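You operate a simulated robot arm through the tools that you are given. There is no shell and no other tool.

You are at the controls of a simulated two-armed robot. One attempt, no reset.

JOB
Reset the counter, pump 3 shots to the winder and 3 to the printer, then turn the blue knob off.
Fine: reset first, so that the counter ends on this job's shots; the blue knob picks the line.

The check looks at the end state, three seconds after you hand in, the way a careful person would. Anything else that was tipped, shoved, dropped, spilled or broken makes it a failure.

ROBOT AND FRAMES
Two 7-joint arms with fingered hands on one trunk that stands fixed in place. Base frame: the origin is at the foot of the trunk, x ahead of it, y to its left, z up; the work surface is at about z = 720. Lengths are in mm, angles in degrees, forces in N, time in s.
The left shoulder is at [30, 136, 1205], the right one opposite. With the tool pointing down near the work surface each hand reaches from about 260 to 960 mm from the base axis, measured 20 degrees to its own side. Payload 5 kg a hand.
Tool frame (each hand has its own): the origin (TCP) lies between the finger pads and is the grasp point; the fingertips stand 42 mm ahead of it; z points along the fingers, y is the line along which they close. The gripper opens to 208 mm; its body begins 119 mm behind the TCP. The gripper is a hand of 4 fingers: y runs from the thumb to the fingers, the wrist lies at [0, 0, -332] in the tool frame, and closing takes about 1.5 s.
Orientation is that of the tool frame in the base frame, as a unit quaternion [x, y, z, w]. With the fingers straight down and closing along the base's y, the tool's x points along the base's -x, its y along +y and its z along -z.

CONTROLS
- The arms move only by the tool send_rows. It takes "left_commands", "right_commands" or both (then of equal length, played together; a hand with none holds still); each is a list of rows, each a list of 7 numbers: the shift along the tool's x, y, z in mm, then the turn, a rotation vector about the tool's x, y, z in degrees, then the finger opening in mm, from 0 to 208. In form: [[tx, ty, tz, wx, wy, wz, gripper], ...]. A call has 1 to 20 rows; each row is the pose to reach, as a shift and turn from the pose commanded when the call began, along the tool's axes at that moment. Each row takes 0.2 s and may step no farther than 50 mm and 8.6 degrees from the row before; otherwise, or with a gripper value out of range, the whole call is refused. A pose out of reach is approached as far as the arm can. The call stops where the force on the tool passes 90 N (or 10 N more than at its start, if that is more) or the arm is blocked; 0.2 s more then pass. Each finger travels about 72 mm/s and halts on what it meets, pressing with about 34 N; the grip force reading is that of the motor and also rises with nothing between the fingers. The clock runs only during rows and for 0.2 s after the last one: add rows that repeat a pose to give the fingers time. The reply holds the time, the measured pose of the TCP, the force on the tool along the base axes, the opening and the grip force, in the units named above and with some noise, with the torque about the TCP (base axes, N m) and any sound that the robot's microphone picked up.
- Cameras (640 x 400 px; columns grow to the right, rows downward): "scene" is now at [57.6, -29.5, 1931.3]; the picture's right is [-0.28, -0.96, 0.00], its down [-0.77, 0.22, -0.60] and it looks along [0.58, -0.17, -0.80] (base axes); focal length 321 px, centre (320, 200). "left" rides on the left gripper at [-101, 0, -145] in its tool frame; the picture's right is [0.00, -1.00, 0.00], its down [0.82, 0.00, -0.57] and it looks along [0.57, 0.00, 0.82] (tool axes); focal length 261 px, centre (320, 200). "right" rides on the right gripper at [101, 0, -145] in its tool frame; the picture's right is [0.00, 1.00, 0.00], its down [-0.82, 0.00, -0.57] and it looks along [-0.57, 0.00, 0.82] (tool axes); focal length 261 px, centre (320, 200).
- capture(camera): a new picture of that camera. The clock stands still meanwhile.
- slide_trunk(by): moves the trunk up (or, below 0, down) by that many mm; the arms and the scene camera ride with it, the base frame stays. It gives what a move gives, with no picture.
- hand_shape(shape, hand): the hand has 4 fingers and takes this shape, open, in about a second: jaw (thumb against the fingers, like two jaws); tri (thumb and two fingers); tip (a fingertip pinch); poke (one finger out to press); point (the index stretched); flat (the hand flat); cup (the hand cupped); fist (a fist). The gripper value then closes the fingers along that shape, each until it touches; the sizes above hold for jaw. It gives what a move gives, with no picture.
- head_to(pan, tilt): turns the head with the scene camera to pan (to the left, within 143 degrees either way) and tilt (down, from -29 to 69), counted from straight ahead of the robot. It gives what a move gives.
- point_at(camera, pixels): there is no depth. For up to 12 entries [column, row, z] of the newest picture of that camera ("zoom" is the newest enlarged one), the place [x, y] in the base frame at which the ray of that pixel passes the height z, good to about 2 mm, but the place of the scene camera against the robot may be out by one fixed shift of up to 25 mm in any direction. The clock stands still meanwhile.
- enlarge(camera, box): a new picture of the part [left, top, right, bottom] of that camera's present view, enlarged. The clock stands still meanwhile.
- finish_job(): hands the job in; it is judged then, once.

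Unless the task says otherwise, let go and move clear before handing in.

The tools are called after "Request:" by a JSON object that holds its "name" and its "arguments". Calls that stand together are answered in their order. send_rows: Moves the arms, as the interface text tells. Its arguments: {"type":"object","properties":{"left_commands":{"type":"array","items":{"type":"array","items":{"type":"number"}}},"right_commands":{"type":"array","items":{"type":"array","items":{"type":"number"}}}},"required":[]} The other tools are called the same way: slide_trunk (by) moves the trunk up or down; hand_shape (shape, hand) gives the hand a shape; head_to (pan, tilt) turns the head that bears the scene camera; capture (camera) takes a picture; point_at (camera, pixels) gives the place at which the rays of pixels pass given heights; enlarge (camera, box) takes an enlarged picture of a part of a camera's view; finish_job () hands the job in.

At the start:

```text
clock: 0.0
left_tool_pos: [744.1, 112.0, 1160.3]
left_orientation: [-0.001, 1.0, 0.0, 0.0]
left_wrist_force: [0.1, 0.3, 0.0]
left_torque: [-0.01, 0.01, -0.01]
left_width: 207.7
left_grip_force: 0.2
left_shape: jaw
right_tool_pos: [637.2, -500.1, 1106.9]
right_orientation: [0.0, 1.0, 0.0, 0.0]
right_wrist_force: [-0.3, 0.4, 0.2]
right_torque: [0.01, 0.01, -0.01]
right_width: 207.6
right_grip_force: 0.0
right_shape: jaw
trunk travel left (down, up): [-225.0, 265.0]
head pan, tilt (commanded): [-16.1, 52.8]
```

scene: 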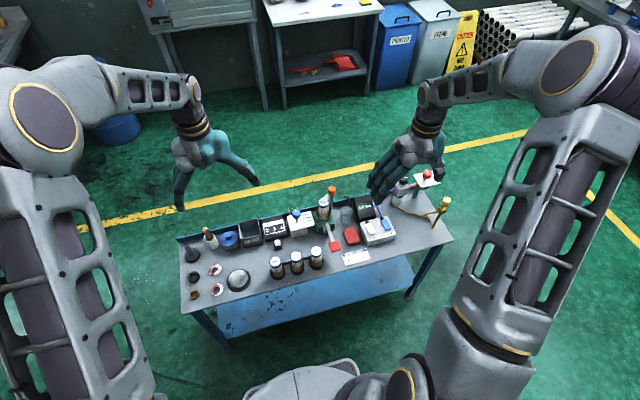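
right: 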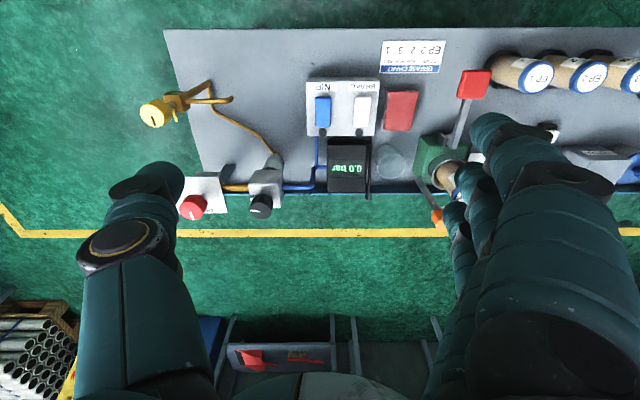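
left: 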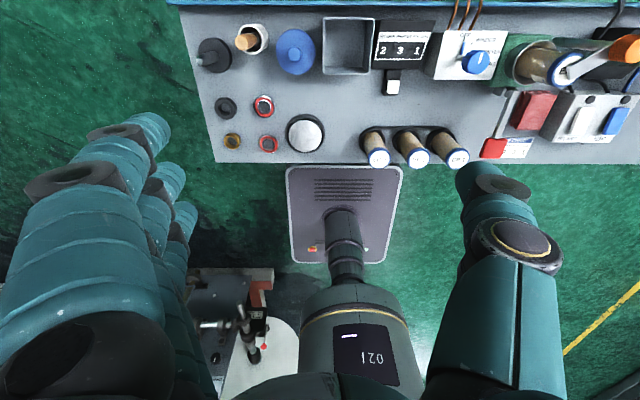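

The table shows a grease bench: a counter reading "2 3 1", a blue knob on a white box, a pump with an orange handle, cartridges, and switches. I'll zoom in to read labels before moving.

Request:
{"name": "enlarge", "arguments": {"camera": "scene", "box": [170, 170, 330, 310]}}

Request:
{"name": "enlarge", "arguments": {"camera": "scene", "box": [310, 160, 470, 280]}}

Request:
{"name": "enlarge", "arguments": {"camera": "left", "box": [360, 0, 640, 175]}}

Request:
{"name": "enlarge", "arguments": {"camera": "right", "box": [120, 20, 480, 240]}}

```text
2.86 times, centred on (250, 240) of scene
```

zoom: 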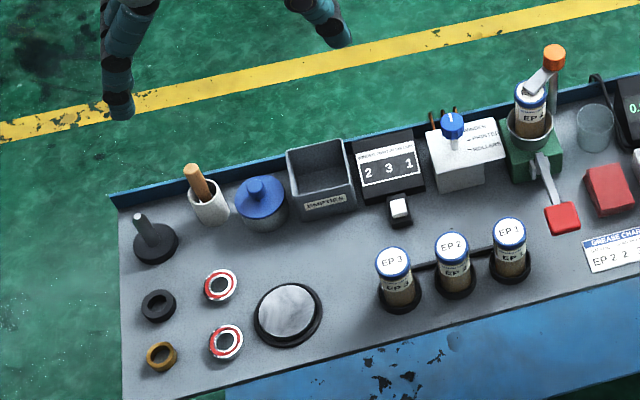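

```text
3.33 times, centred on (390, 220) of scene
```

zoom: 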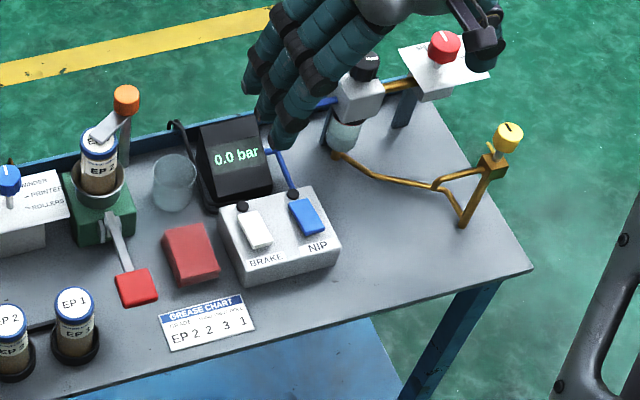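

```text
2.29 times, centred on (500, 88) of left
```

zoom: 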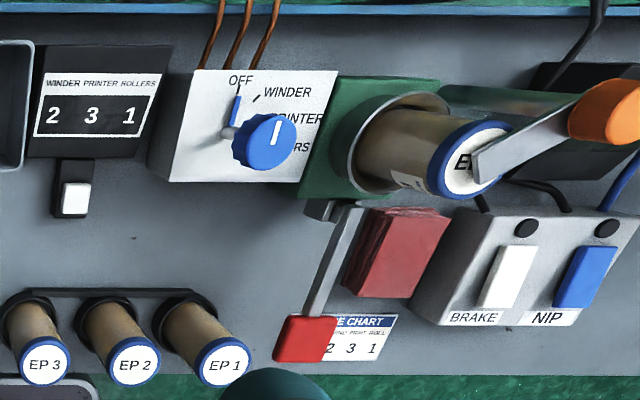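

```text
1.78 times, centred on (300, 130) of right
```

zoom: 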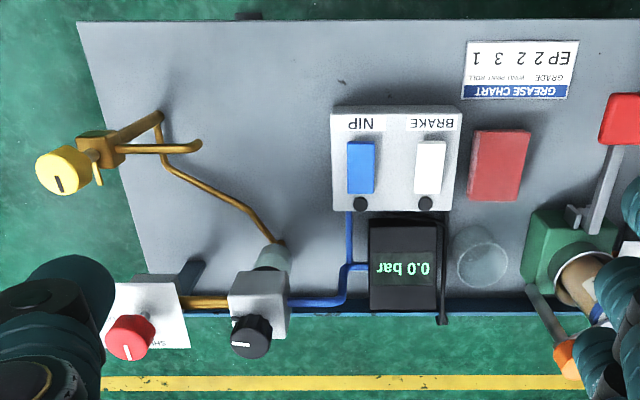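

The counter reads 2/3/1 with a white reset button in front. The selector box shows OFF/WINDER/PRINTER/ROLLERS with the blue knob, and the pump has a red lever. I'll triangulate these from the left and scene cameras.

Request:
{"name": "point_at", "arguments": {"camera": "left", "pixels": [[215, 163, 720], [393, 88, 720], [393, 82, 740], [478, 62, 800], [478, 62, 850], [494, 148, 800], [494, 148, 850], [305, 133, 720], [377, 158, 800], [417, 158, 800], [457, 158, 800], [402, 50, 760]]}}

Request:
{"name": "capture", "arguments": {"camera": "scene"}}

Request:
{"name": "point_at", "arguments": {"camera": "scene", "pixels": [[278, 249, 720], [278, 243, 740], [296, 213, 800], [296, 213, 850], [335, 246, 800], [335, 246, 850], [239, 281, 720], [275, 262, 800], [296, 256, 800], [316, 251, 800], [275, 228, 760], [183, 314, 720]]}}

```text
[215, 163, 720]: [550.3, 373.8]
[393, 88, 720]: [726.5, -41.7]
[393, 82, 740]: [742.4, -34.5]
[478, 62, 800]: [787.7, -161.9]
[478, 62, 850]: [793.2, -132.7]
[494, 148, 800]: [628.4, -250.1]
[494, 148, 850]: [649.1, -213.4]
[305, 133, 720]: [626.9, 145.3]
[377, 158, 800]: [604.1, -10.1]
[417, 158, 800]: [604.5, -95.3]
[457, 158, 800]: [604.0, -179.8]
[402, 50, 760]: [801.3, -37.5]
```

```text
taken
```

scene: 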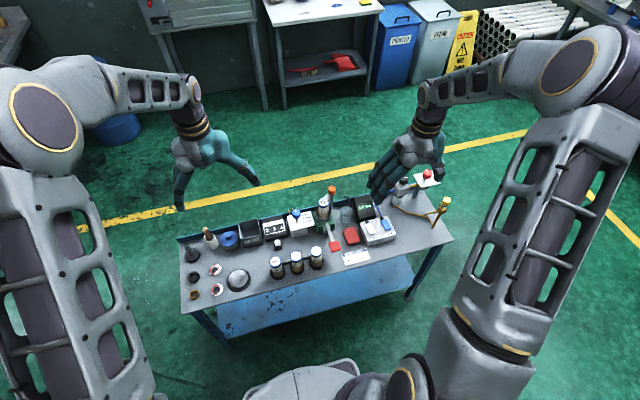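

```text
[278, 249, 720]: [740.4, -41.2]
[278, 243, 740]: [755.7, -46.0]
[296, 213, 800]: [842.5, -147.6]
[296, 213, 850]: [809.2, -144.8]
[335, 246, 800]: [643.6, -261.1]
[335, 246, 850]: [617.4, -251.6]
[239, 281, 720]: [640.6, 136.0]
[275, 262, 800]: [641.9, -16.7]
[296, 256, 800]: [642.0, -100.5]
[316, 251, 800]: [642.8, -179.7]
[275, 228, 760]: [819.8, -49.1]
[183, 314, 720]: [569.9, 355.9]
```

The scene camera looks offset by about (+14, −9) mm against the hand camera. I'll take tight zooms of the selector, counter and pump from both cameras for precise triangulation.

Request:
{"name": "enlarge", "arguments": {"camera": "left", "box": [370, 0, 530, 100]}}

Request:
{"name": "enlarge", "arguments": {"camera": "scene", "box": [260, 180, 364, 245]}}

```text
4.00 times, centred on (450, 50) of left
```

zoom: 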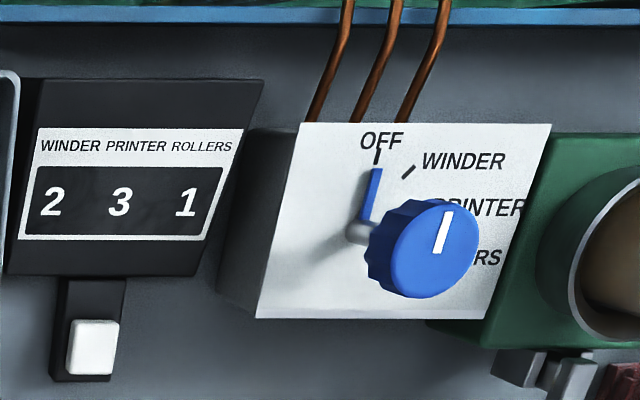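

```text
6.15 times, centred on (312, 212) of scene
```

zoom: 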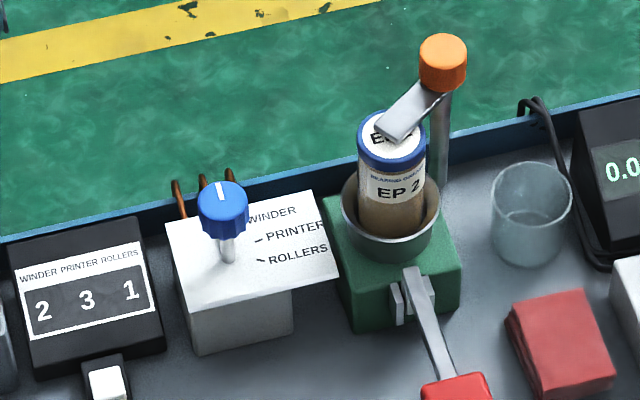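

Request:
{"name": "point_at", "arguments": {"camera": "zoom", "pixels": [[222, 193, 820], [222, 193, 860], [227, 262, 780], [227, 262, 800], [107, 382, 730], [107, 382, 760], [392, 140, 850], [392, 140, 900], [442, 50, 900], [442, 50, 950], [415, 285, 760], [415, 285, 800]]}}

Request:
{"name": "enlarge", "arguments": {"camera": "left", "box": [370, 0, 530, 100]}}

Request:
{"name": "point_at", "arguments": {"camera": "zoom", "pixels": [[435, 248, 820], [435, 248, 860], [352, 233, 780], [352, 233, 800], [93, 345, 730], [93, 345, 760], [378, 160, 780], [378, 160, 800], [408, 172, 780], [408, 172, 800], [300, 124, 790], [553, 124, 790]]}}

Request:
{"name": "enlarge", "arguments": {"camera": "left", "box": [480, 20, 640, 120]}}

```text
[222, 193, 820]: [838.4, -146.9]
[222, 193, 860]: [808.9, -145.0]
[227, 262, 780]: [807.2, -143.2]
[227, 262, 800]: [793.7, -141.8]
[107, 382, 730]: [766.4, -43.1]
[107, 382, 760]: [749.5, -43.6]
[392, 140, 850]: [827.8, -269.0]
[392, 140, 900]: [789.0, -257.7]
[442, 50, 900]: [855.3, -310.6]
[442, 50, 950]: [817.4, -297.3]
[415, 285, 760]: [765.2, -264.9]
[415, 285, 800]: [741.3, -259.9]
```

```text
4.00 times, centred on (450, 50) of left
```

zoom: 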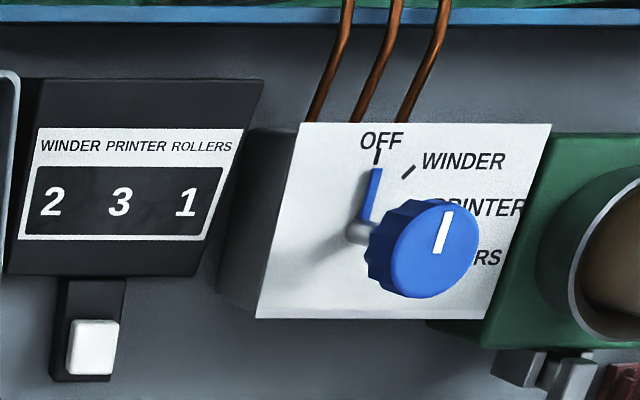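

```text
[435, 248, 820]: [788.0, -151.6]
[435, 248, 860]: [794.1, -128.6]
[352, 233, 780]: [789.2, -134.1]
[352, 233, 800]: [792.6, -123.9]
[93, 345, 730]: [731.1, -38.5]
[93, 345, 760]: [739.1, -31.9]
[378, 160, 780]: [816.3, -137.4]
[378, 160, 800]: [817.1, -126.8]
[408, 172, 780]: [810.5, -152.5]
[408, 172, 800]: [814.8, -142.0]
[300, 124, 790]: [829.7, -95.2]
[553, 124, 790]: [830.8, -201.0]
```

```text
4.00 times, centred on (560, 70) of left
```

zoom: 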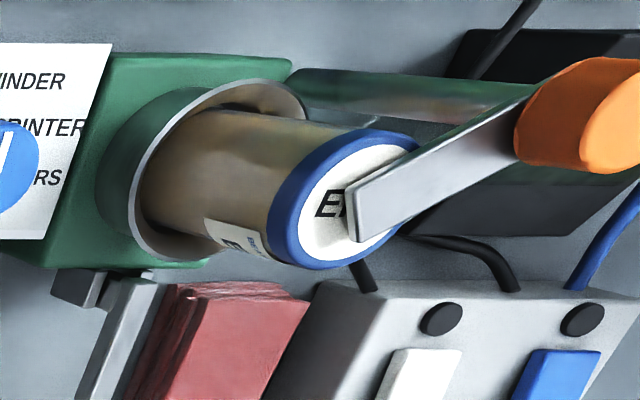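

Knob comes out near (793, −132, ~850), the button near (735, −37, ~745). I'll move the left hand over the knob (high) to get a second viewpoint.

Request:
{"name": "send_rows", "arguments": {"left_commands": [[-6, -35, 10, 0, 0, 0, 208], [-12, -70, 20, 0, 0, 0, 208], [-18, -105, 30, 0, 0, 0, 208], [-24, -140, 40, 0, 0, 0, 208], [-30, -175, 50, 0, 0, 0, 208], [-36, -210, 60, 0, 0, 0, 208], [-42, -246, 70, 0, 0, 0, 208], [-42, -246, 70, 0, 0, 0, 208]]}}

Request:
{"name": "capture", "arguments": {"camera": "left"}}

Request:
{"name": "capture", "arguments": {"camera": "scene"}}

```text
clock: 1.8
left_tool_pos: [788.2, -133.2, 1089.8]
left_orientation: [-0.001, 1.0, -0.001, 0.0]
left_wrist_force: [0.2, 1.2, 0.0]
left_torque: [-0.09, -0.03, 0.0]
left_width: 208.0
left_grip_force: 0.0
left_shape: jaw
right_tool_pos: [636.2, -497.9, 1109.4]
right_orientation: [0.0, 1.0, -0.001, 0.0]
right_wrist_force: [-1.0, 0.3, 0.9]
right_torque: [-0.04, -0.05, 0.0]
right_width: 207.8
right_grip_force: 0.1
right_shape: jaw
trunk travel left (down, up): [-225.0, 265.0]
head pan, tilt (commanded): [-16.1, 52.8]
```

```text
taken
```

left: 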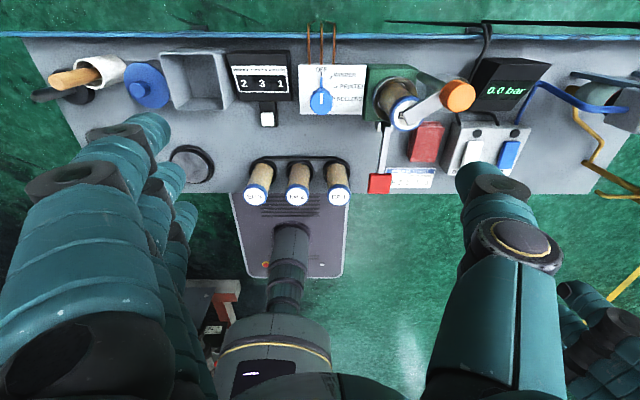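

```text
taken
```

scene: 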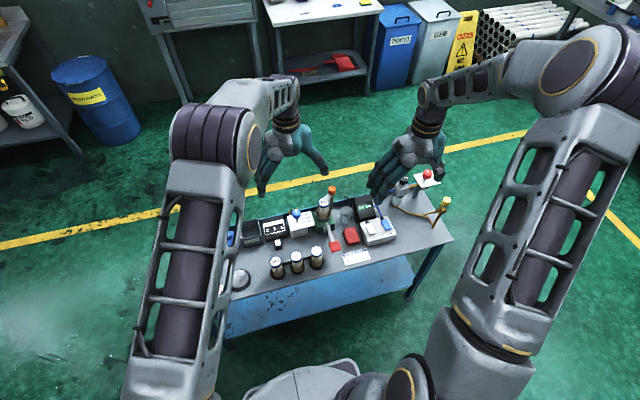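

The left hand is over the knob; the knob appears at about (321,100). I'll enlarge it and triangulate.

Request:
{"name": "enlarge", "arguments": {"camera": "left", "box": [225, 40, 385, 140]}}

Request:
{"name": "enlarge", "arguments": {"camera": "left", "box": [350, 50, 510, 200]}}

```text
4.00 times, centred on (305, 90) of left
```

zoom: 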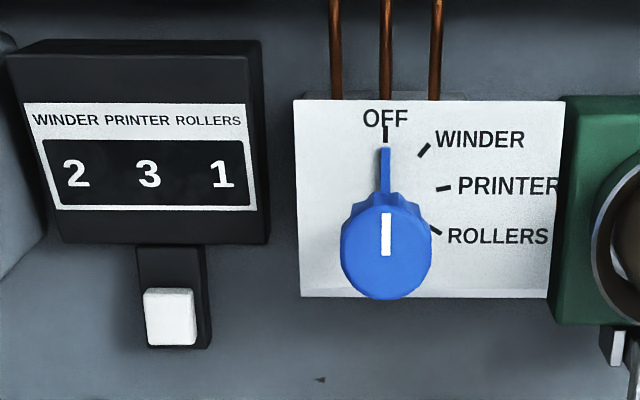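

```text
2.67 times, centred on (430, 125) of left
```

zoom: 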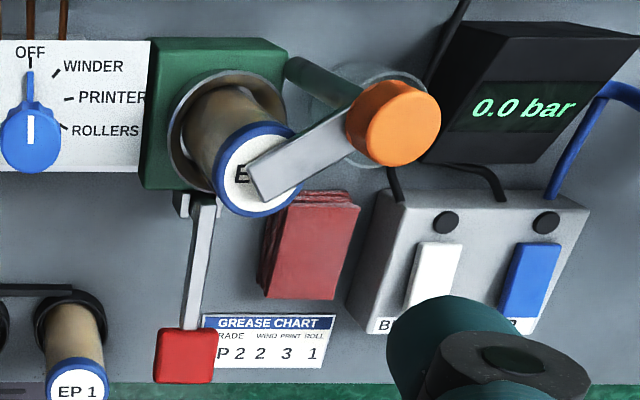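

Request:
{"name": "enlarge", "arguments": {"camera": "left", "box": [225, 40, 385, 140]}}

Request:
{"name": "point_at", "arguments": {"camera": "zoom", "pixels": [[293, 100, 770], [293, 100, 790], [565, 96, 790], [386, 243, 820], [386, 243, 850], [170, 317, 730], [170, 317, 750], [385, 134, 790], [424, 150, 790], [444, 188, 790], [435, 230, 790], [386, 300, 820]]}}

Request:
{"name": "enlarge", "arguments": {"camera": "left", "box": [350, 50, 510, 200]}}

Request:
{"name": "point_at", "arguments": {"camera": "zoom", "pixels": [[187, 350, 760], [187, 350, 800], [187, 350, 820], [256, 172, 880], [256, 172, 920], [394, 120, 900], [394, 120, 940], [204, 205, 760], [204, 205, 780], [78, 395, 800], [350, 330, 720], [320, 280, 740]]}}

```text
4.00 times, centred on (305, 90) of left
```

zoom: 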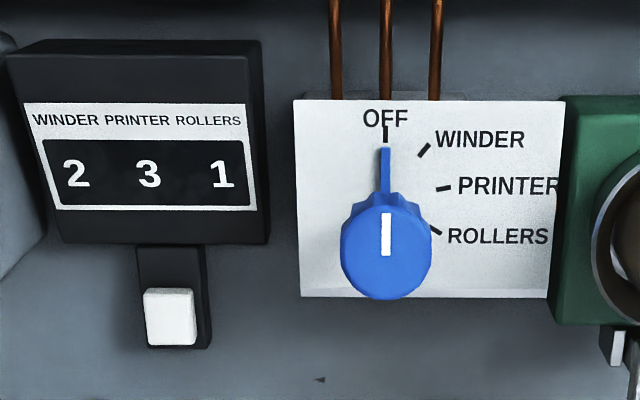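

```text
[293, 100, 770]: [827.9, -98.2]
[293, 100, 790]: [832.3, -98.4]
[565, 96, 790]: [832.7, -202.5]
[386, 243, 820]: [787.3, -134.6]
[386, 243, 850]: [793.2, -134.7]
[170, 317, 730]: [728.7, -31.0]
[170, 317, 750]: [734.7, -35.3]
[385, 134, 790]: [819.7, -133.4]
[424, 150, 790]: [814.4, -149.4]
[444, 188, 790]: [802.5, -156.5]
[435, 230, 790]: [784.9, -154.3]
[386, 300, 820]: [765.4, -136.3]
```

```text
2.67 times, centred on (430, 125) of left
```

zoom: 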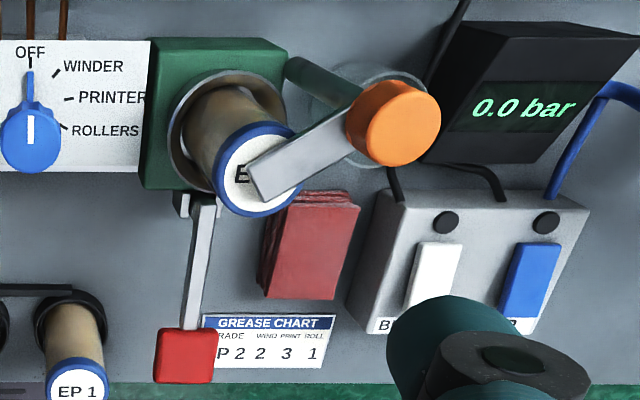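

```text
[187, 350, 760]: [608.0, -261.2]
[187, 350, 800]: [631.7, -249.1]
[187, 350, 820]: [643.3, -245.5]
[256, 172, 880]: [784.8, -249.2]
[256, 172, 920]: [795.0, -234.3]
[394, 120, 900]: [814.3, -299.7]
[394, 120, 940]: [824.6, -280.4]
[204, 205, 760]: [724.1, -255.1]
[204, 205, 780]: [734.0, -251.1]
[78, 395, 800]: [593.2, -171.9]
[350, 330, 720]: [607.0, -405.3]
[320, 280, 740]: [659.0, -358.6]
```

Estimates now: knob top (793, −134, 850), dial ticks at roughly 0/36/70/106° clockwise, reset button (734, −35, 747), red paddle (630, −249, 801). I'll put the right hand in "poke" and look at where the fingertip lies.

Request:
{"name": "hand_shape", "arguments": {"hand": "right", "shape": "poke"}}

Request:
{"name": "capture", "arguments": {"camera": "right"}}

Request:
{"name": "enlarge", "arguments": {"camera": "scene", "box": [350, 80, 478, 210]}}

Request:
{"name": "capture", "arguments": {"camera": "left"}}

```text
clock: 2.7
left_tool_pos: [788.6, -133.2, 1088.9]
left_orientation: [0.0, 1.0, 0.001, 0.0]
left_wrist_force: [0.9, 0.3, -0.1]
left_torque: [0.01, 0.0, 0.01]
left_width: 207.8
left_grip_force: 0.1
left_shape: jaw
right_tool_pos: [636.7, -501.2, 1106.9]
right_orientation: [0.0, 1.0, 0.0, 0.001]
right_wrist_force: [0.5, -0.3, -0.4]
right_torque: [0.02, -0.01, 0.03]
right_width: 0.0
right_grip_force: 0.1
right_shape: poke
trunk travel left (down, up): [-225.0, 265.0]
head pan, tilt (commanded): [-16.1, 52.8]
```

```text
taken
```

right: 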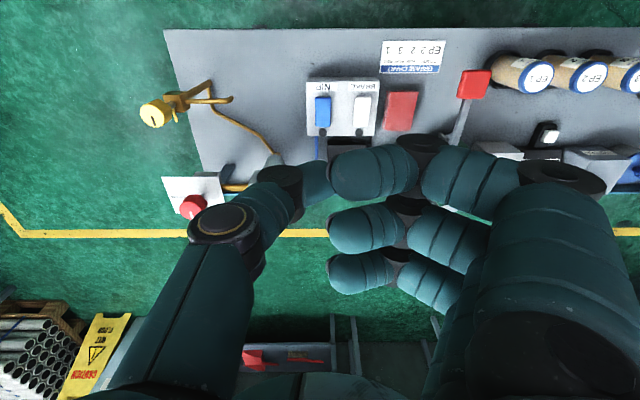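

```text
3.08 times, centred on (414, 145) of scene
```

zoom: 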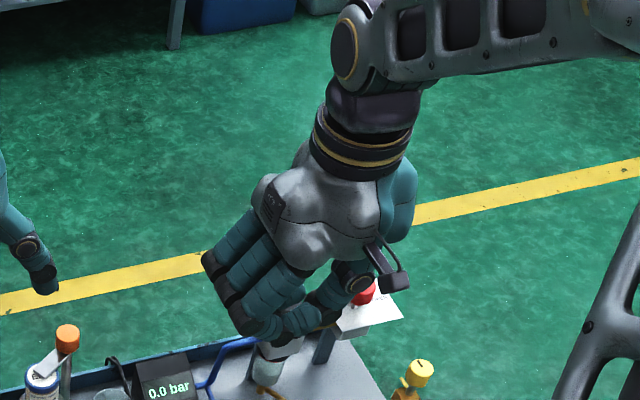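

```text
taken
```

left: 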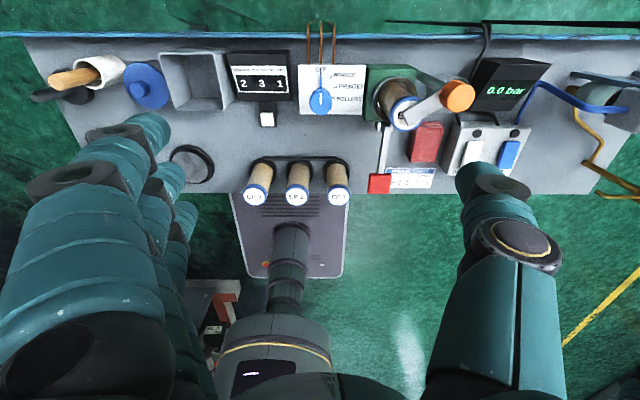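

In "poke" the right view shows the fingers still curled toward the thumb with width 0. I'll hold and give the fingers more time with a open value to see the final shape.

Request:
{"name": "send_rows", "arguments": {"right_commands": [[0, 0, 0, 0, 0, 0, 208], [0, 0, 0, 0, 0, 0, 208], [0, 0, 0, 0, 0, 0, 208], [0, 0, 0, 0, 0, 0, 208], [0, 0, 0, 0, 0, 0, 208], [0, 0, 0, 0, 0, 0, 208]]}}

Request:
{"name": "capture", "arguments": {"camera": "right"}}

Request:
{"name": "enlarge", "arguments": {"camera": "scene", "box": [350, 80, 478, 210]}}

```text
clock: 4.1
left_tool_pos: [788.5, -133.3, 1088.5]
left_orientation: [0.0, 1.0, 0.0, -0.001]
left_wrist_force: [0.1, -0.2, 0.3]
left_torque: [0.03, -0.02, -0.01]
left_width: 208.0
left_grip_force: 0.0
left_shape: jaw
right_tool_pos: [636.7, -500.5, 1109.1]
right_orientation: [0.0, 1.0, 0.001, 0.0]
right_wrist_force: [0.3, 0.2, -0.6]
right_torque: [-0.01, -0.01, 0.02]
right_width: 0.0
right_grip_force: 0.1
right_shape: poke
trunk travel left (down, up): [-225.0, 265.0]
head pan, tilt (commanded): [-16.1, 52.8]
```

```text
taken
```

right: 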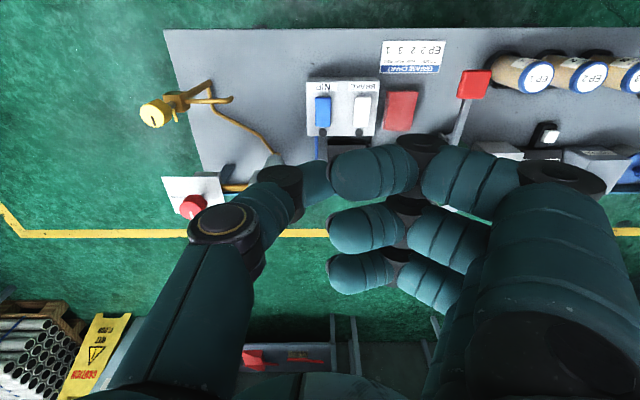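

```text
3.08 times, centred on (414, 145) of scene
```

zoom: 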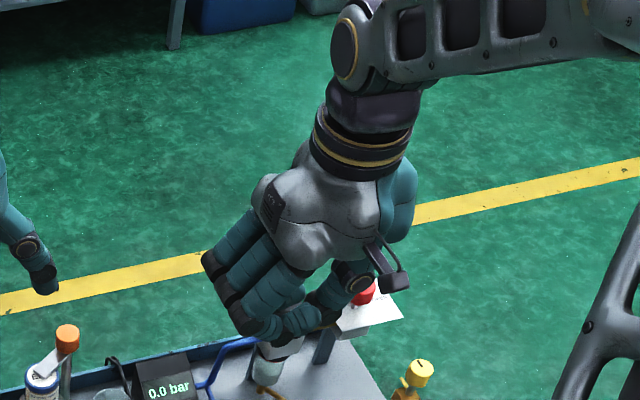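

Poke still shows three curled fingers with no obvious extended one. I'll try "point" for comparison.

Request:
{"name": "hand_shape", "arguments": {"hand": "right", "shape": "point"}}

Request:
{"name": "capture", "arguments": {"camera": "right"}}

Request:
{"name": "enlarge", "arguments": {"camera": "scene", "box": [350, 80, 478, 210]}}

```text
clock: 5.0
left_tool_pos: [788.2, -134.1, 1089.6]
left_orientation: [0.0, 1.0, 0.0, 0.0]
left_wrist_force: [-0.5, -0.6, 0.6]
left_torque: [-0.01, 0.0, 0.0]
left_width: 207.8
left_grip_force: 0.0
left_shape: jaw
right_tool_pos: [636.2, -499.1, 1107.6]
right_orientation: [-0.001, 1.0, 0.0, 0.0]
right_wrist_force: [0.4, -0.4, 0.5]
right_torque: [-0.01, 0.04, 0.04]
right_width: 201.7
right_grip_force: 0.1
right_shape: point
trunk travel left (down, up): [-225.0, 265.0]
head pan, tilt (commanded): [-16.1, 52.8]
```

```text
taken
```

right: 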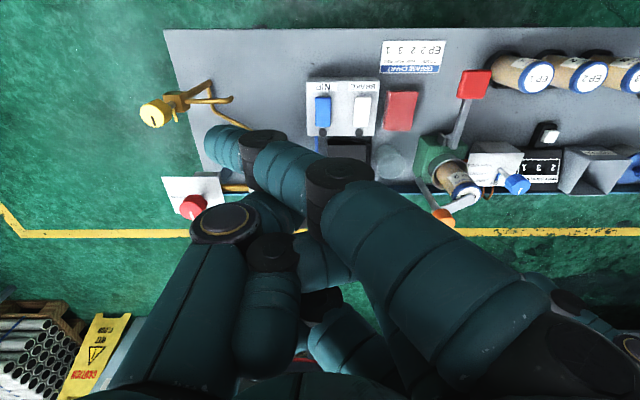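

```text
3.08 times, centred on (414, 145) of scene
```

zoom: 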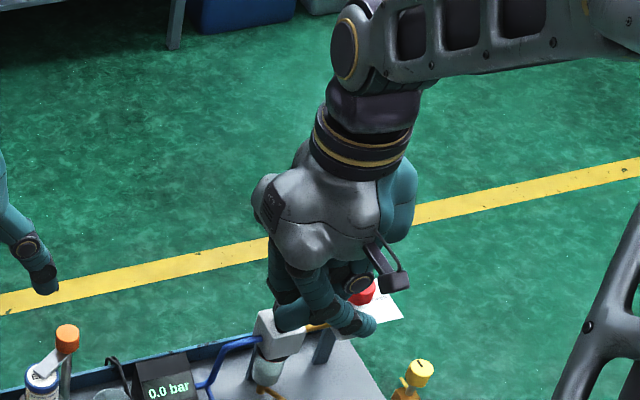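

Point stretches the index but slanting toward −y with the rest curled. Let me see the "tip" shape as well, and let it settle, including closed.

Request:
{"name": "hand_shape", "arguments": {"hand": "right", "shape": "tip"}}

Request:
{"name": "capture", "arguments": {"camera": "right"}}

Request:
{"name": "send_rows", "arguments": {"right_commands": [[0, 0, 0, 0, 0, 0, 0], [0, 0, 0, 0, 0, 0, 0], [0, 0, 0, 0, 0, 0, 0], [0, 0, 0, 0, 0, 0, 0], [0, 0, 0, 0, 0, 0, 0], [0, 0, 0, 0, 0, 0, 0], [0, 0, 0, 0, 0, 0, 0], [0, 0, 0, 0, 0, 0, 0]]}}

Request:
{"name": "capture", "arguments": {"camera": "right"}}

Request:
{"name": "enlarge", "arguments": {"camera": "scene", "box": [350, 80, 478, 210]}}

```text
clock: 5.9
left_tool_pos: [789.8, -134.2, 1089.0]
left_orientation: [0.0, 1.0, -0.001, 0.0]
left_wrist_force: [-0.4, 0.0, 0.5]
left_torque: [0.01, 0.01, 0.01]
left_width: 207.9
left_grip_force: 0.0
left_shape: jaw
right_tool_pos: [637.0, -500.8, 1108.1]
right_orientation: [0.0, 1.0, 0.0, 0.0]
right_wrist_force: [0.1, 0.4, -0.2]
right_torque: [0.01, -0.01, -0.02]
right_width: 207.9
right_grip_force: 0.2
right_shape: tip
trunk travel left (down, up): [-225.0, 265.0]
head pan, tilt (commanded): [-16.1, 52.8]
```

```text
taken
```

right: 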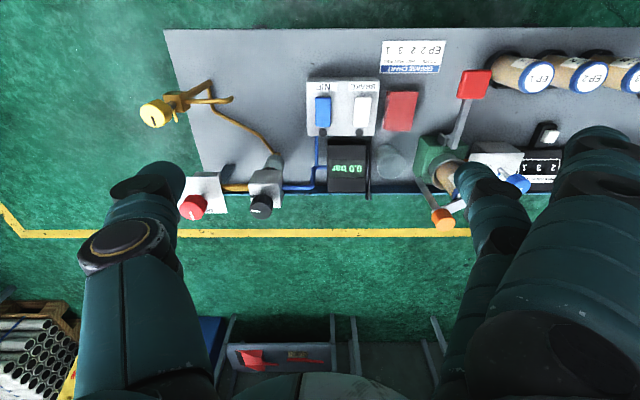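

```text
clock: 7.7
left_tool_pos: [788.9, -132.8, 1088.0]
left_orientation: [0.001, 1.0, 0.0, 0.0]
left_wrist_force: [-0.8, 0.1, -0.4]
left_torque: [0.01, -0.02, -0.03]
left_width: 207.9
left_grip_force: 0.1
left_shape: jaw
right_tool_pos: [636.6, -500.4, 1109.1]
right_orientation: [0.0, 1.0, 0.0, 0.001]
right_wrist_force: [0.2, 0.3, -0.8]
right_torque: [-0.01, -0.01, 0.03]
right_width: 0.2
right_grip_force: 28.2
right_shape: tip
trunk travel left (down, up): [-225.0, 265.0]
head pan, tilt (commanded): [-16.1, 52.8]
```

```text
taken
```

right: 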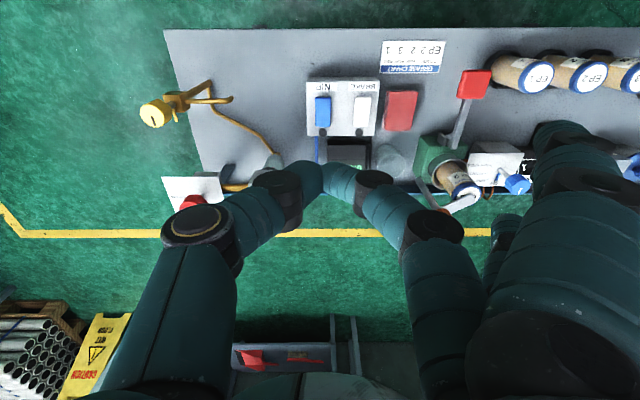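

```text
3.08 times, centred on (414, 145) of scene
```

zoom: 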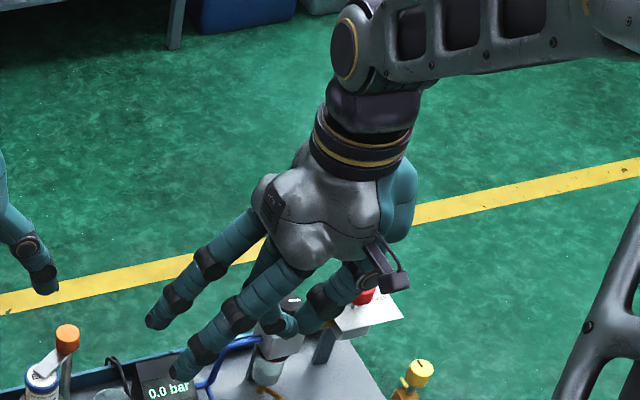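

In "tip" the middle finger and thumb pinch at the TCP while the outer two stay straight. I'll check "jaw" closed on the right and "tri" closed on the left, both high above everything.

Request:
{"name": "hand_shape", "arguments": {"hand": "right", "shape": "jaw"}}

Request:
{"name": "hand_shape", "arguments": {"hand": "left", "shape": "tri"}}

Request:
{"name": "send_rows", "arguments": {"right_commands": [[0, 0, 0, 0, 0, 0, 0], [0, 0, 0, 0, 0, 0, 0], [0, 0, 0, 0, 0, 0, 0], [0, 0, 0, 0, 0, 0, 0], [0, 0, 0, 0, 0, 0, 0], [0, 0, 0, 0, 0, 0, 0], [0, 0, 0, 0, 0, 0, 0], [0, 0, 0, 0, 0, 0, 0]], "left_commands": [[0, 0, 0, 0, 0, 0, 0], [0, 0, 0, 0, 0, 0, 0], [0, 0, 0, 0, 0, 0, 0], [0, 0, 0, 0, 0, 0, 0], [0, 0, 0, 0, 0, 0, 0], [0, 0, 0, 0, 0, 0, 0], [0, 0, 0, 0, 0, 0, 0], [0, 0, 0, 0, 0, 0, 0]]}}

Request:
{"name": "capture", "arguments": {"camera": "right"}}

Request:
{"name": "capture", "arguments": {"camera": "left"}}

Request:
{"name": "enlarge", "arguments": {"camera": "scene", "box": [230, 70, 470, 220]}}

```text
clock: 8.6
left_tool_pos: [789.6, -133.2, 1088.5]
left_orientation: [0.0, 1.0, 0.0, 0.0]
left_wrist_force: [0.4, 0.0, 0.7]
left_torque: [0.01, 0.03, 0.0]
left_width: 207.8
left_grip_force: 0.0
left_shape: jaw
right_tool_pos: [637.1, -499.4, 1108.1]
right_orientation: [0.0, 1.0, 0.0, 0.0]
right_wrist_force: [0.1, -0.6, 0.0]
right_torque: [-0.04, -0.02, 0.01]
right_width: 208.1
right_grip_force: 0.0
right_shape: jaw
trunk travel left (down, up): [-225.0, 265.0]
head pan, tilt (commanded): [-16.1, 52.8]
```

```text
clock: 9.5
left_tool_pos: [788.9, -133.3, 1088.4]
left_orientation: [0.0, 1.0, 0.0, 0.0]
left_wrist_force: [-0.5, 0.1, 0.2]
left_torque: [0.03, 0.03, -0.01]
left_width: 208.0
left_grip_force: 0.1
left_shape: tri
right_tool_pos: [636.8, -499.5, 1108.2]
right_orientation: [0.0, 1.0, 0.0, 0.0]
right_wrist_force: [0.1, 0.4, 0.3]
right_torque: [0.0, 0.0, 0.0]
right_width: 208.4
right_grip_force: 0.1
right_shape: jaw
trunk travel left (down, up): [-225.0, 265.0]
head pan, tilt (commanded): [-16.1, 52.8]
```

```text
clock: 11.3
left_tool_pos: [787.6, -134.1, 1088.6]
left_orientation: [0.001, 1.0, 0.0, 0.0]
left_wrist_force: [-0.6, -0.5, -0.4]
left_torque: [0.0, 0.02, -0.04]
left_width: 0.2
left_grip_force: 28.2
left_shape: tri
right_tool_pos: [636.2, -500.2, 1106.9]
right_orientation: [0.001, 1.0, -0.001, 0.001]
right_wrist_force: [0.1, 0.4, -0.3]
right_torque: [-0.02, -0.01, 0.03]
right_width: 0.0
right_grip_force: 27.5
right_shape: jaw
trunk travel left (down, up): [-225.0, 265.0]
head pan, tilt (commanded): [-16.1, 52.8]
```

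```text
taken
```

right: 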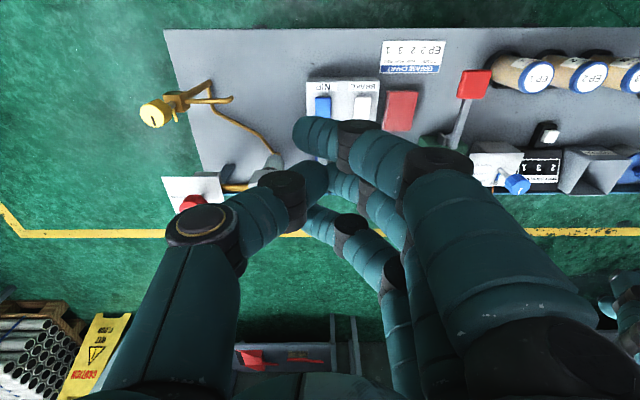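

```text
taken
```

left: 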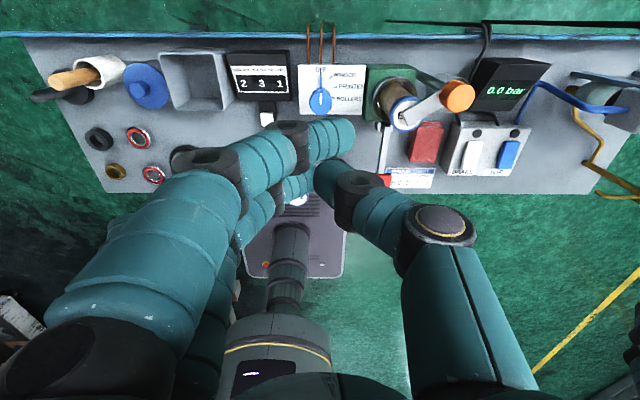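

```text
2.67 times, centred on (350, 145) of scene
```

zoom: 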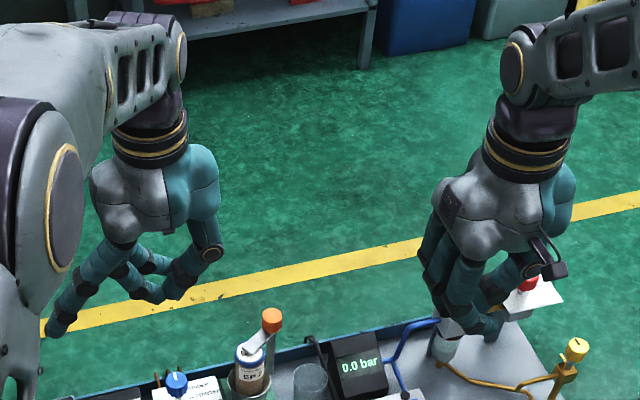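

In jaw the middle finger meets the thumb at the TCP; the open thumb is an isolated straight digit. My plan is the right hand with its open thumb as the presser, turned so its fingers hang toward me, and the left hand in jaw for the knob, turned so it misses the pump cartridge (axis ≈ (782, −248), top ≈ 885). I'll test both wrist turns up high.

Request:
{"name": "hand_shape", "arguments": {"hand": "left", "shape": "jaw"}}

Request:
{"name": "send_rows", "arguments": {"left_commands": [[0, 0, 0, 0, 0, 7.5, 208], [0, 0, 0, 0, 0, 15, 208], [0, 0, 0, 0, 0, 22.5, 208], [0, 0, 0, 0, 0, 30, 208], [0, 0, 0, 0, 0, 37.5, 208], [0, 0, 0, 0, 0, 45, 208], [0, 0, 0, 0, 0, 52.5, 208], [0, 0, 0, 0, 0, 60, 208], [0, 0, 0, 0, 0, 67.5, 208], [0, 0, 0, 0, 0, 75, 208], [0, 0, 0, 0, 0, 82, 208], [0, 0, 0, 0, 0, 90, 208]], "right_commands": [[0, 0, 0, 0, 0, -7.5, 208], [0, 0, 0, 0, 0, -15, 208], [0, 0, 0, 0, 0, -22.5, 208], [0, 0, 0, 0, 0, -30, 208], [0, 0, 0, 0, 0, -37.5, 208], [0, 0, 0, 0, 0, -45, 208], [0, 0, 0, 0, 0, -52.5, 208], [0, 0, 0, 0, 0, -60, 208], [0, 0, 0, 0, 0, -67.5, 208], [0, 0, 0, 0, 0, -75, 208], [0, 0, 0, 0, 0, -82, 208], [0, 0, 0, 0, 0, -90, 208]]}}

Request:
{"name": "capture", "arguments": {"camera": "scene"}}

Request:
{"name": "capture", "arguments": {"camera": "left"}}

Request:
{"name": "capture", "arguments": {"camera": "right"}}

```text
clock: 12.2
left_tool_pos: [789.0, -133.8, 1088.4]
left_orientation: [0.0, 1.0, 0.0, 0.0]
left_wrist_force: [-0.2, 0.8, -0.6]
left_torque: [-0.03, -0.02, 0.01]
left_width: 207.8
left_grip_force: 0.1
left_shape: jaw
right_tool_pos: [636.9, -499.9, 1107.7]
right_orientation: [0.0, 1.0, 0.001, 0.0]
right_wrist_force: [0.2, 0.8, -0.4]
right_torque: [0.01, 0.01, 0.01]
right_width: 0.0
right_grip_force: 33.6
right_shape: jaw
trunk travel left (down, up): [-225.0, 265.0]
head pan, tilt (commanded): [-16.1, 52.8]
```

```text
clock: 14.8
left_tool_pos: [787.1, -136.5, 1088.9]
left_orientation: [0.707, 0.707, 0.0, 0.0]
left_wrist_force: [-0.4, -2.1, 0.0]
left_torque: [0.19, -0.04, -0.01]
left_width: 207.4
left_grip_force: 0.1
left_shape: jaw
right_tool_pos: [636.4, -502.1, 1106.7]
right_orientation: [0.708, -0.706, 0.0, -0.001]
right_wrist_force: [0.0, -0.9, -0.5]
right_torque: [0.14, 0.06, -0.02]
right_width: 207.5
right_grip_force: 0.1
right_shape: jaw
trunk travel left (down, up): [-225.0, 265.0]
head pan, tilt (commanded): [-16.1, 52.8]
```

```text
taken
```

scene: 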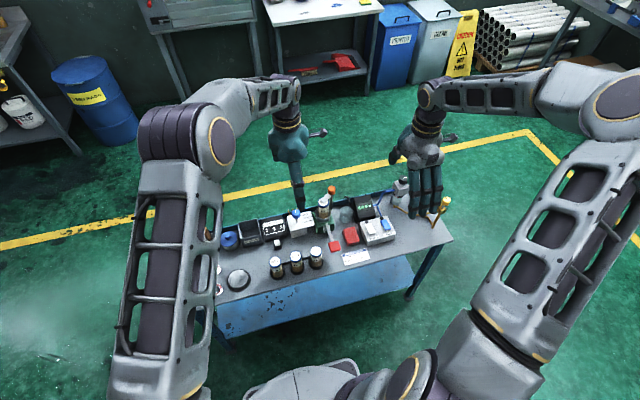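

```text
taken
```

left: 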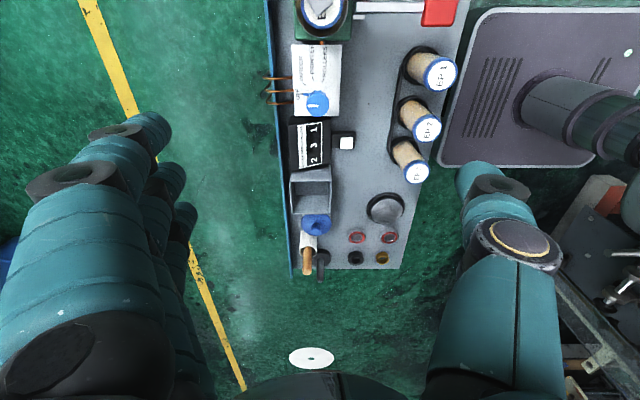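

```text
taken
```

right: 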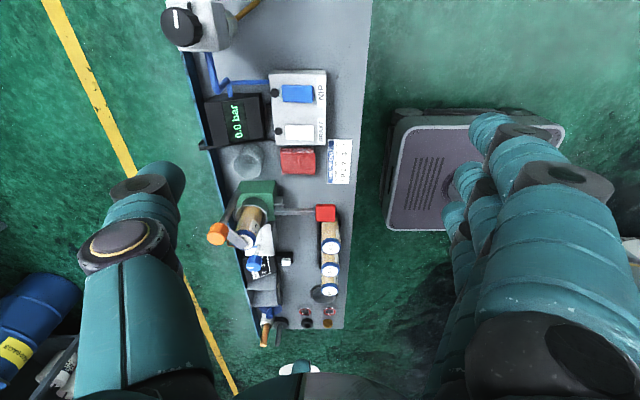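

Both wrists reach the turned poses. I'll move the left hand away to the left so the right hand can do the reset, and zoom on the right thumb to locate its tip in the tool frame.

Request:
{"name": "send_rows", "arguments": {"left_commands": [[42, -5, -8, 0, 0, 0, 208], [84, -10, -16, 0, 0, 0, 208], [126, -15, -24, 0, 0, 0, 208], [168, -20, -32, 0, 0, 0, 208], [210, -25, -40, 0, 0, 0, 208], [252, -30, -48, 0, 0, 0, 208], [294, -35, -56, 0, 0, 0, 208], [330, -40, -60, 0, 0, 0, 208], [330, -40, -60, 0, 0, 0, 208]]}}

Request:
{"name": "enlarge", "arguments": {"camera": "right", "box": [70, 140, 230, 240]}}

Request:
{"name": "enlarge", "arguments": {"camera": "scene", "box": [360, 90, 500, 230]}}

```text
clock: 16.8
left_tool_pos: [746.7, 193.9, 1149.5]
left_orientation: [0.707, 0.707, 0.0, -0.001]
left_wrist_force: [1.3, -0.7, 0.2]
left_torque: [0.05, 0.02, 0.01]
left_width: 208.2
left_grip_force: 0.0
left_shape: jaw
right_tool_pos: [637.2, -501.5, 1107.5]
right_orientation: [0.707, -0.707, -0.001, -0.001]
right_wrist_force: [-0.2, -1.1, 0.1]
right_torque: [0.08, 0.01, 0.01]
right_width: 208.1
right_grip_force: 0.1
right_shape: jaw
trunk travel left (down, up): [-225.0, 265.0]
head pan, tilt (commanded): [-16.1, 52.8]
```

```text
4.00 times, centred on (150, 190) of right
```

zoom: 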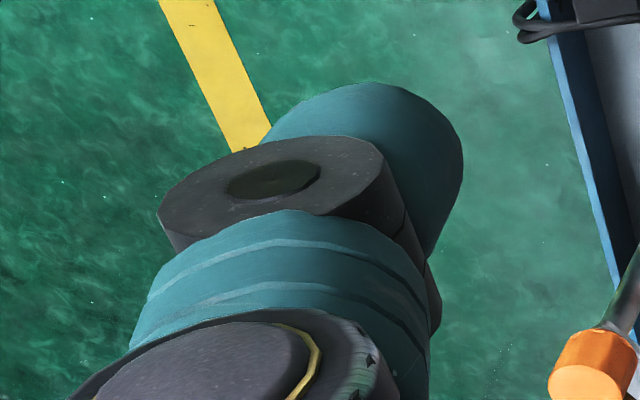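

```text
2.86 times, centred on (430, 160) of scene
```

zoom: 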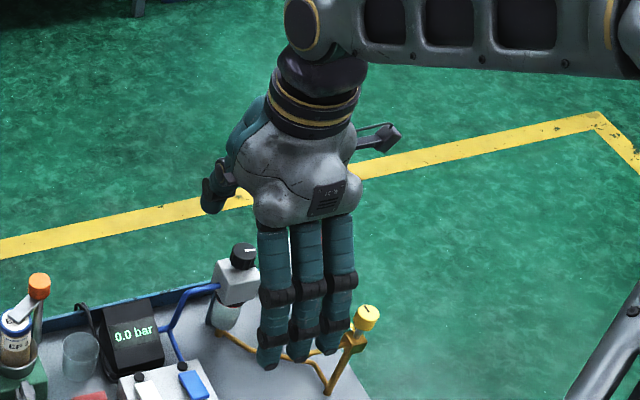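

The right thumb tip works out to about tool (0, −119, 40), confirmed by the scene projection (thumb seen at zoom (212,212)). I'll carry the right hand over the button high up, then lower to a hover about 100 mm above it.

Request:
{"name": "send_rows", "arguments": {"right_commands": [[-46, 2, 0, 0, 0, 0, 208], [-92, 4, 0, 0, 0, 0, 208], [-138, 6, 0, 0, 0, 0, 208], [-184, 8, 0, 0, 0, 0, 208], [-230, 10, 0, 0, 0, 0, 208], [-276, 12, 0, 0, 0, 0, 208], [-322, 14, 0, 0, 0, 0, 208], [-368, 17, 0, 0, 0, 0, 208], [-414, 20, 0, 0, 0, 0, 208], [-450, 22, 0, 0, 0, 0, 208], [-466, 22, 20, 0, 0, 0, 208], [-466, 22, 65, 0, 0, 0, 208], [-466, 22, 110, 0, 0, 0, 208], [-466, 22, 155, 0, 0, 0, 208], [-466, 22, 190, 0, 0, 0, 208], [-466, 22, 210, 0, 0, 0, 208], [-466, 22, 210, 0, 0, 0, 208]]}}

Request:
{"name": "capture", "arguments": {"camera": "right"}}

Request:
{"name": "capture", "arguments": {"camera": "scene"}}

Request:
{"name": "capture", "arguments": {"camera": "left"}}

```text
clock: 20.4
left_tool_pos: [746.8, 193.7, 1151.2]
left_orientation: [0.707, 0.708, 0.0, 0.0]
left_wrist_force: [0.0, -0.6, 0.6]
left_torque: [0.03, -0.02, 0.01]
left_width: 208.1
left_grip_force: 0.0
left_shape: jaw
right_tool_pos: [613.4, -32.0, 898.2]
right_orientation: [-0.707, 0.707, 0.0, -0.001]
right_wrist_force: [-0.3, -0.5, 0.4]
right_torque: [0.04, -0.02, 0.03]
right_width: 207.7
right_grip_force: 0.0
right_shape: jaw
trunk travel left (down, up): [-225.0, 265.0]
head pan, tilt (commanded): [-16.1, 52.8]
```

```text
taken
```

right: 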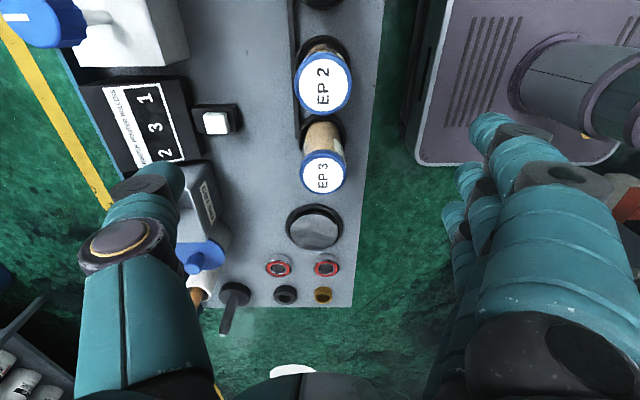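

```text
taken
```

scene: 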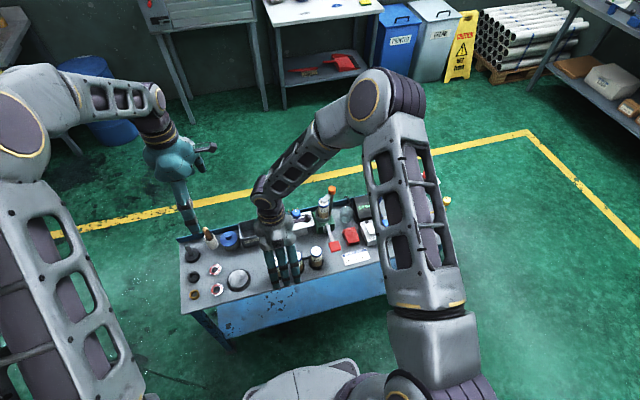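

```text
taken
```

left: 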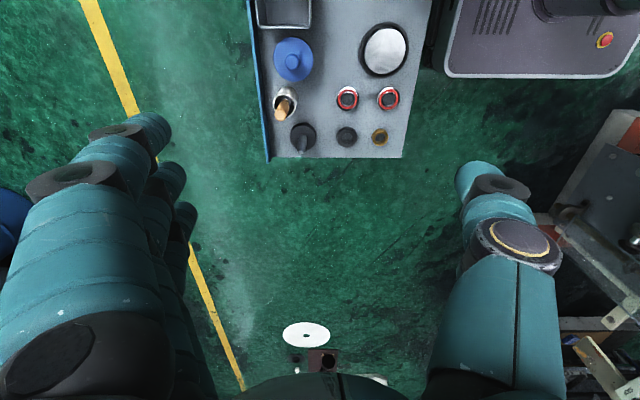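

The button shows at (215,122) in the right view. I'll get its place from this new viewpoint.

Request:
{"name": "enlarge", "arguments": {"camera": "right", "box": [135, 75, 295, 175]}}

Request:
{"name": "point_at", "arguments": {"camera": "right", "pixels": [[215, 122, 735], [215, 122, 745], [215, 122, 755], [215, 105, 720], [240, 130, 720], [193, 107, 720]]}}

```text
4.00 times, centred on (215, 125) of right
```

zoom: 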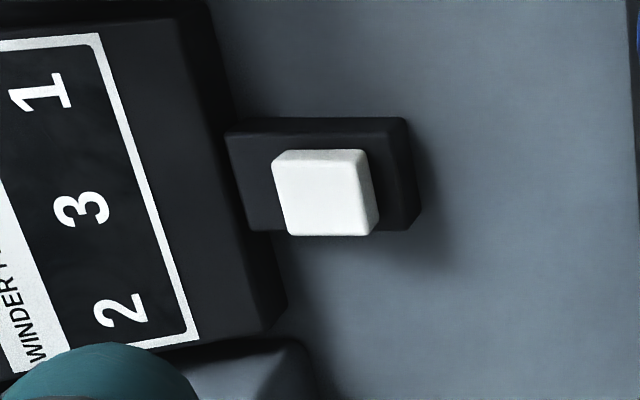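

```text
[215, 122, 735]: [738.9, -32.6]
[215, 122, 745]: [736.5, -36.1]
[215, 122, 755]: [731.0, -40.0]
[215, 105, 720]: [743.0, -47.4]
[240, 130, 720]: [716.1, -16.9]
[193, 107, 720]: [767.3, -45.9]
```

The button is confirmed at about (735, −35, 746). I'll correct slightly and lower so the thumb tip hovers about 15 mm above it, then look.

Request:
{"name": "send_rows", "arguments": {"right_commands": [[3, -2, 25, 0, 0, 0, 208], [3, -2, 50, 0, 0, 0, 208], [3, -2, 75, 0, 0, 0, 208], [3, -2, 90, 0, 0, 0, 208], [3, -2, 90, 0, 0, 0, 208]]}}

Request:
{"name": "capture", "arguments": {"camera": "right"}}

Request:
{"name": "enlarge", "arguments": {"camera": "scene", "box": [230, 180, 340, 290]}}

```text
clock: 21.6
left_tool_pos: [746.9, 193.8, 1151.3]
left_orientation: [0.707, 0.707, 0.0, 0.0]
left_wrist_force: [-0.7, -1.2, 0.6]
left_torque: [0.0, 0.01, 0.0]
left_width: 207.8
left_grip_force: 0.1
left_shape: jaw
right_tool_pos: [616.1, -37.5, 806.6]
right_orientation: [0.708, -0.707, 0.0, 0.0]
right_wrist_force: [0.0, -0.6, 0.1]
right_torque: [0.04, 0.0, -0.02]
right_width: 208.0
right_grip_force: 0.0
right_shape: jaw
trunk travel left (down, up): [-225.0, 265.0]
head pan, tilt (commanded): [-16.1, 52.8]
```

```text
taken
```

right: 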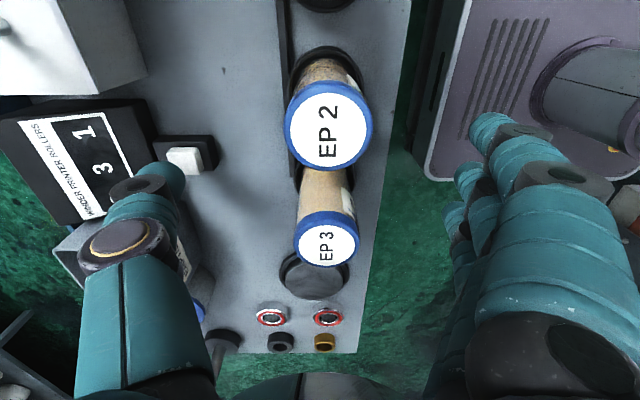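

```text
3.64 times, centred on (285, 235) of scene
```

zoom: 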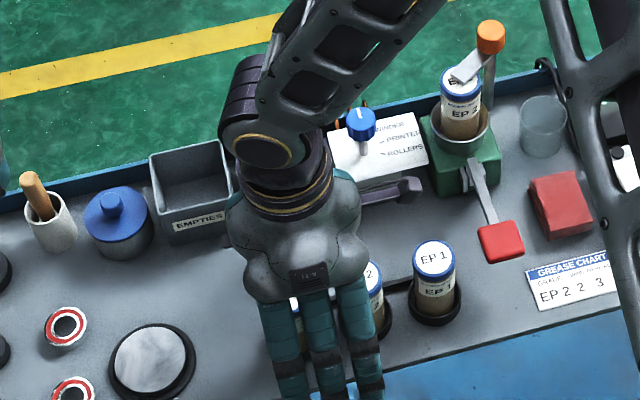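

The predicted contact point (182,161) coincides with the white button at (185,160) in the right view. I'll lower in small steps while watching force and sound.

Request:
{"name": "send_rows", "arguments": {"right_commands": [[0, 0, 5, 0, 0, 0, 208], [0, 0, 10, 0, 0, 0, 208], [0, 0, 14, 0, 0, 0, 208]]}}

Request:
{"name": "send_rows", "arguments": {"right_commands": [[0, 0, 2, 0, 0, 0, 208], [0, 0, 4, 0, 0, 0, 208]]}}

Request:
{"name": "enlarge", "arguments": {"camera": "right", "box": [60, 80, 260, 220]}}

```text
clock: 22.4
left_tool_pos: [747.8, 195.2, 1150.2]
left_orientation: [0.707, 0.707, 0.0, 0.0]
left_wrist_force: [0.2, 0.2, 0.0]
left_torque: [0.02, -0.04, 0.01]
left_width: 208.0
left_grip_force: 0.0
left_shape: jaw
right_tool_pos: [616.6, -36.1, 794.6]
right_orientation: [-0.707, 0.707, -0.001, 0.0]
right_wrist_force: [0.6, 0.6, -0.4]
right_torque: [0.01, 0.01, 0.0]
right_width: 207.9
right_grip_force: 0.0
right_shape: jaw
trunk travel left (down, up): [-225.0, 265.0]
head pan, tilt (commanded): [-16.1, 52.8]
```

```text
clock: 23.0
left_tool_pos: [746.4, 194.5, 1150.0]
left_orientation: [0.707, 0.707, 0.0, 0.001]
left_wrist_force: [0.4, -0.1, -0.7]
left_torque: [-0.02, 0.03, 0.01]
left_width: 207.7
left_grip_force: 0.1
left_shape: jaw
right_tool_pos: [617.1, -37.7, 789.9]
right_orientation: [-0.707, 0.707, 0.001, 0.0]
right_wrist_force: [0.1, 0.3, 2.0]
right_torque: [0.02, -0.16, 0.02]
right_width: 207.8
right_grip_force: 0.1
right_shape: jaw
trunk travel left (down, up): [-225.0, 265.0]
head pan, tilt (commanded): [-16.1, 52.8]
```

```text
2.86 times, centred on (160, 150) of right
```

zoom: 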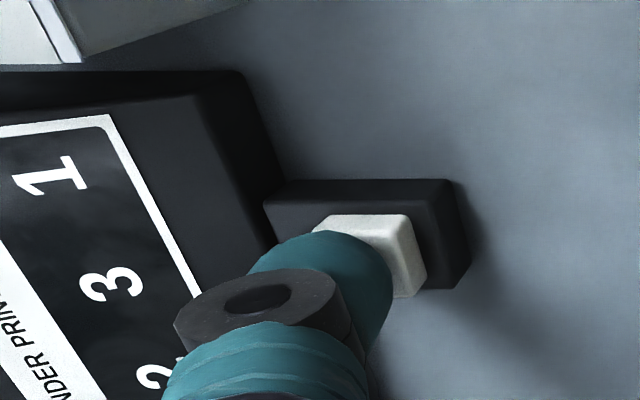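

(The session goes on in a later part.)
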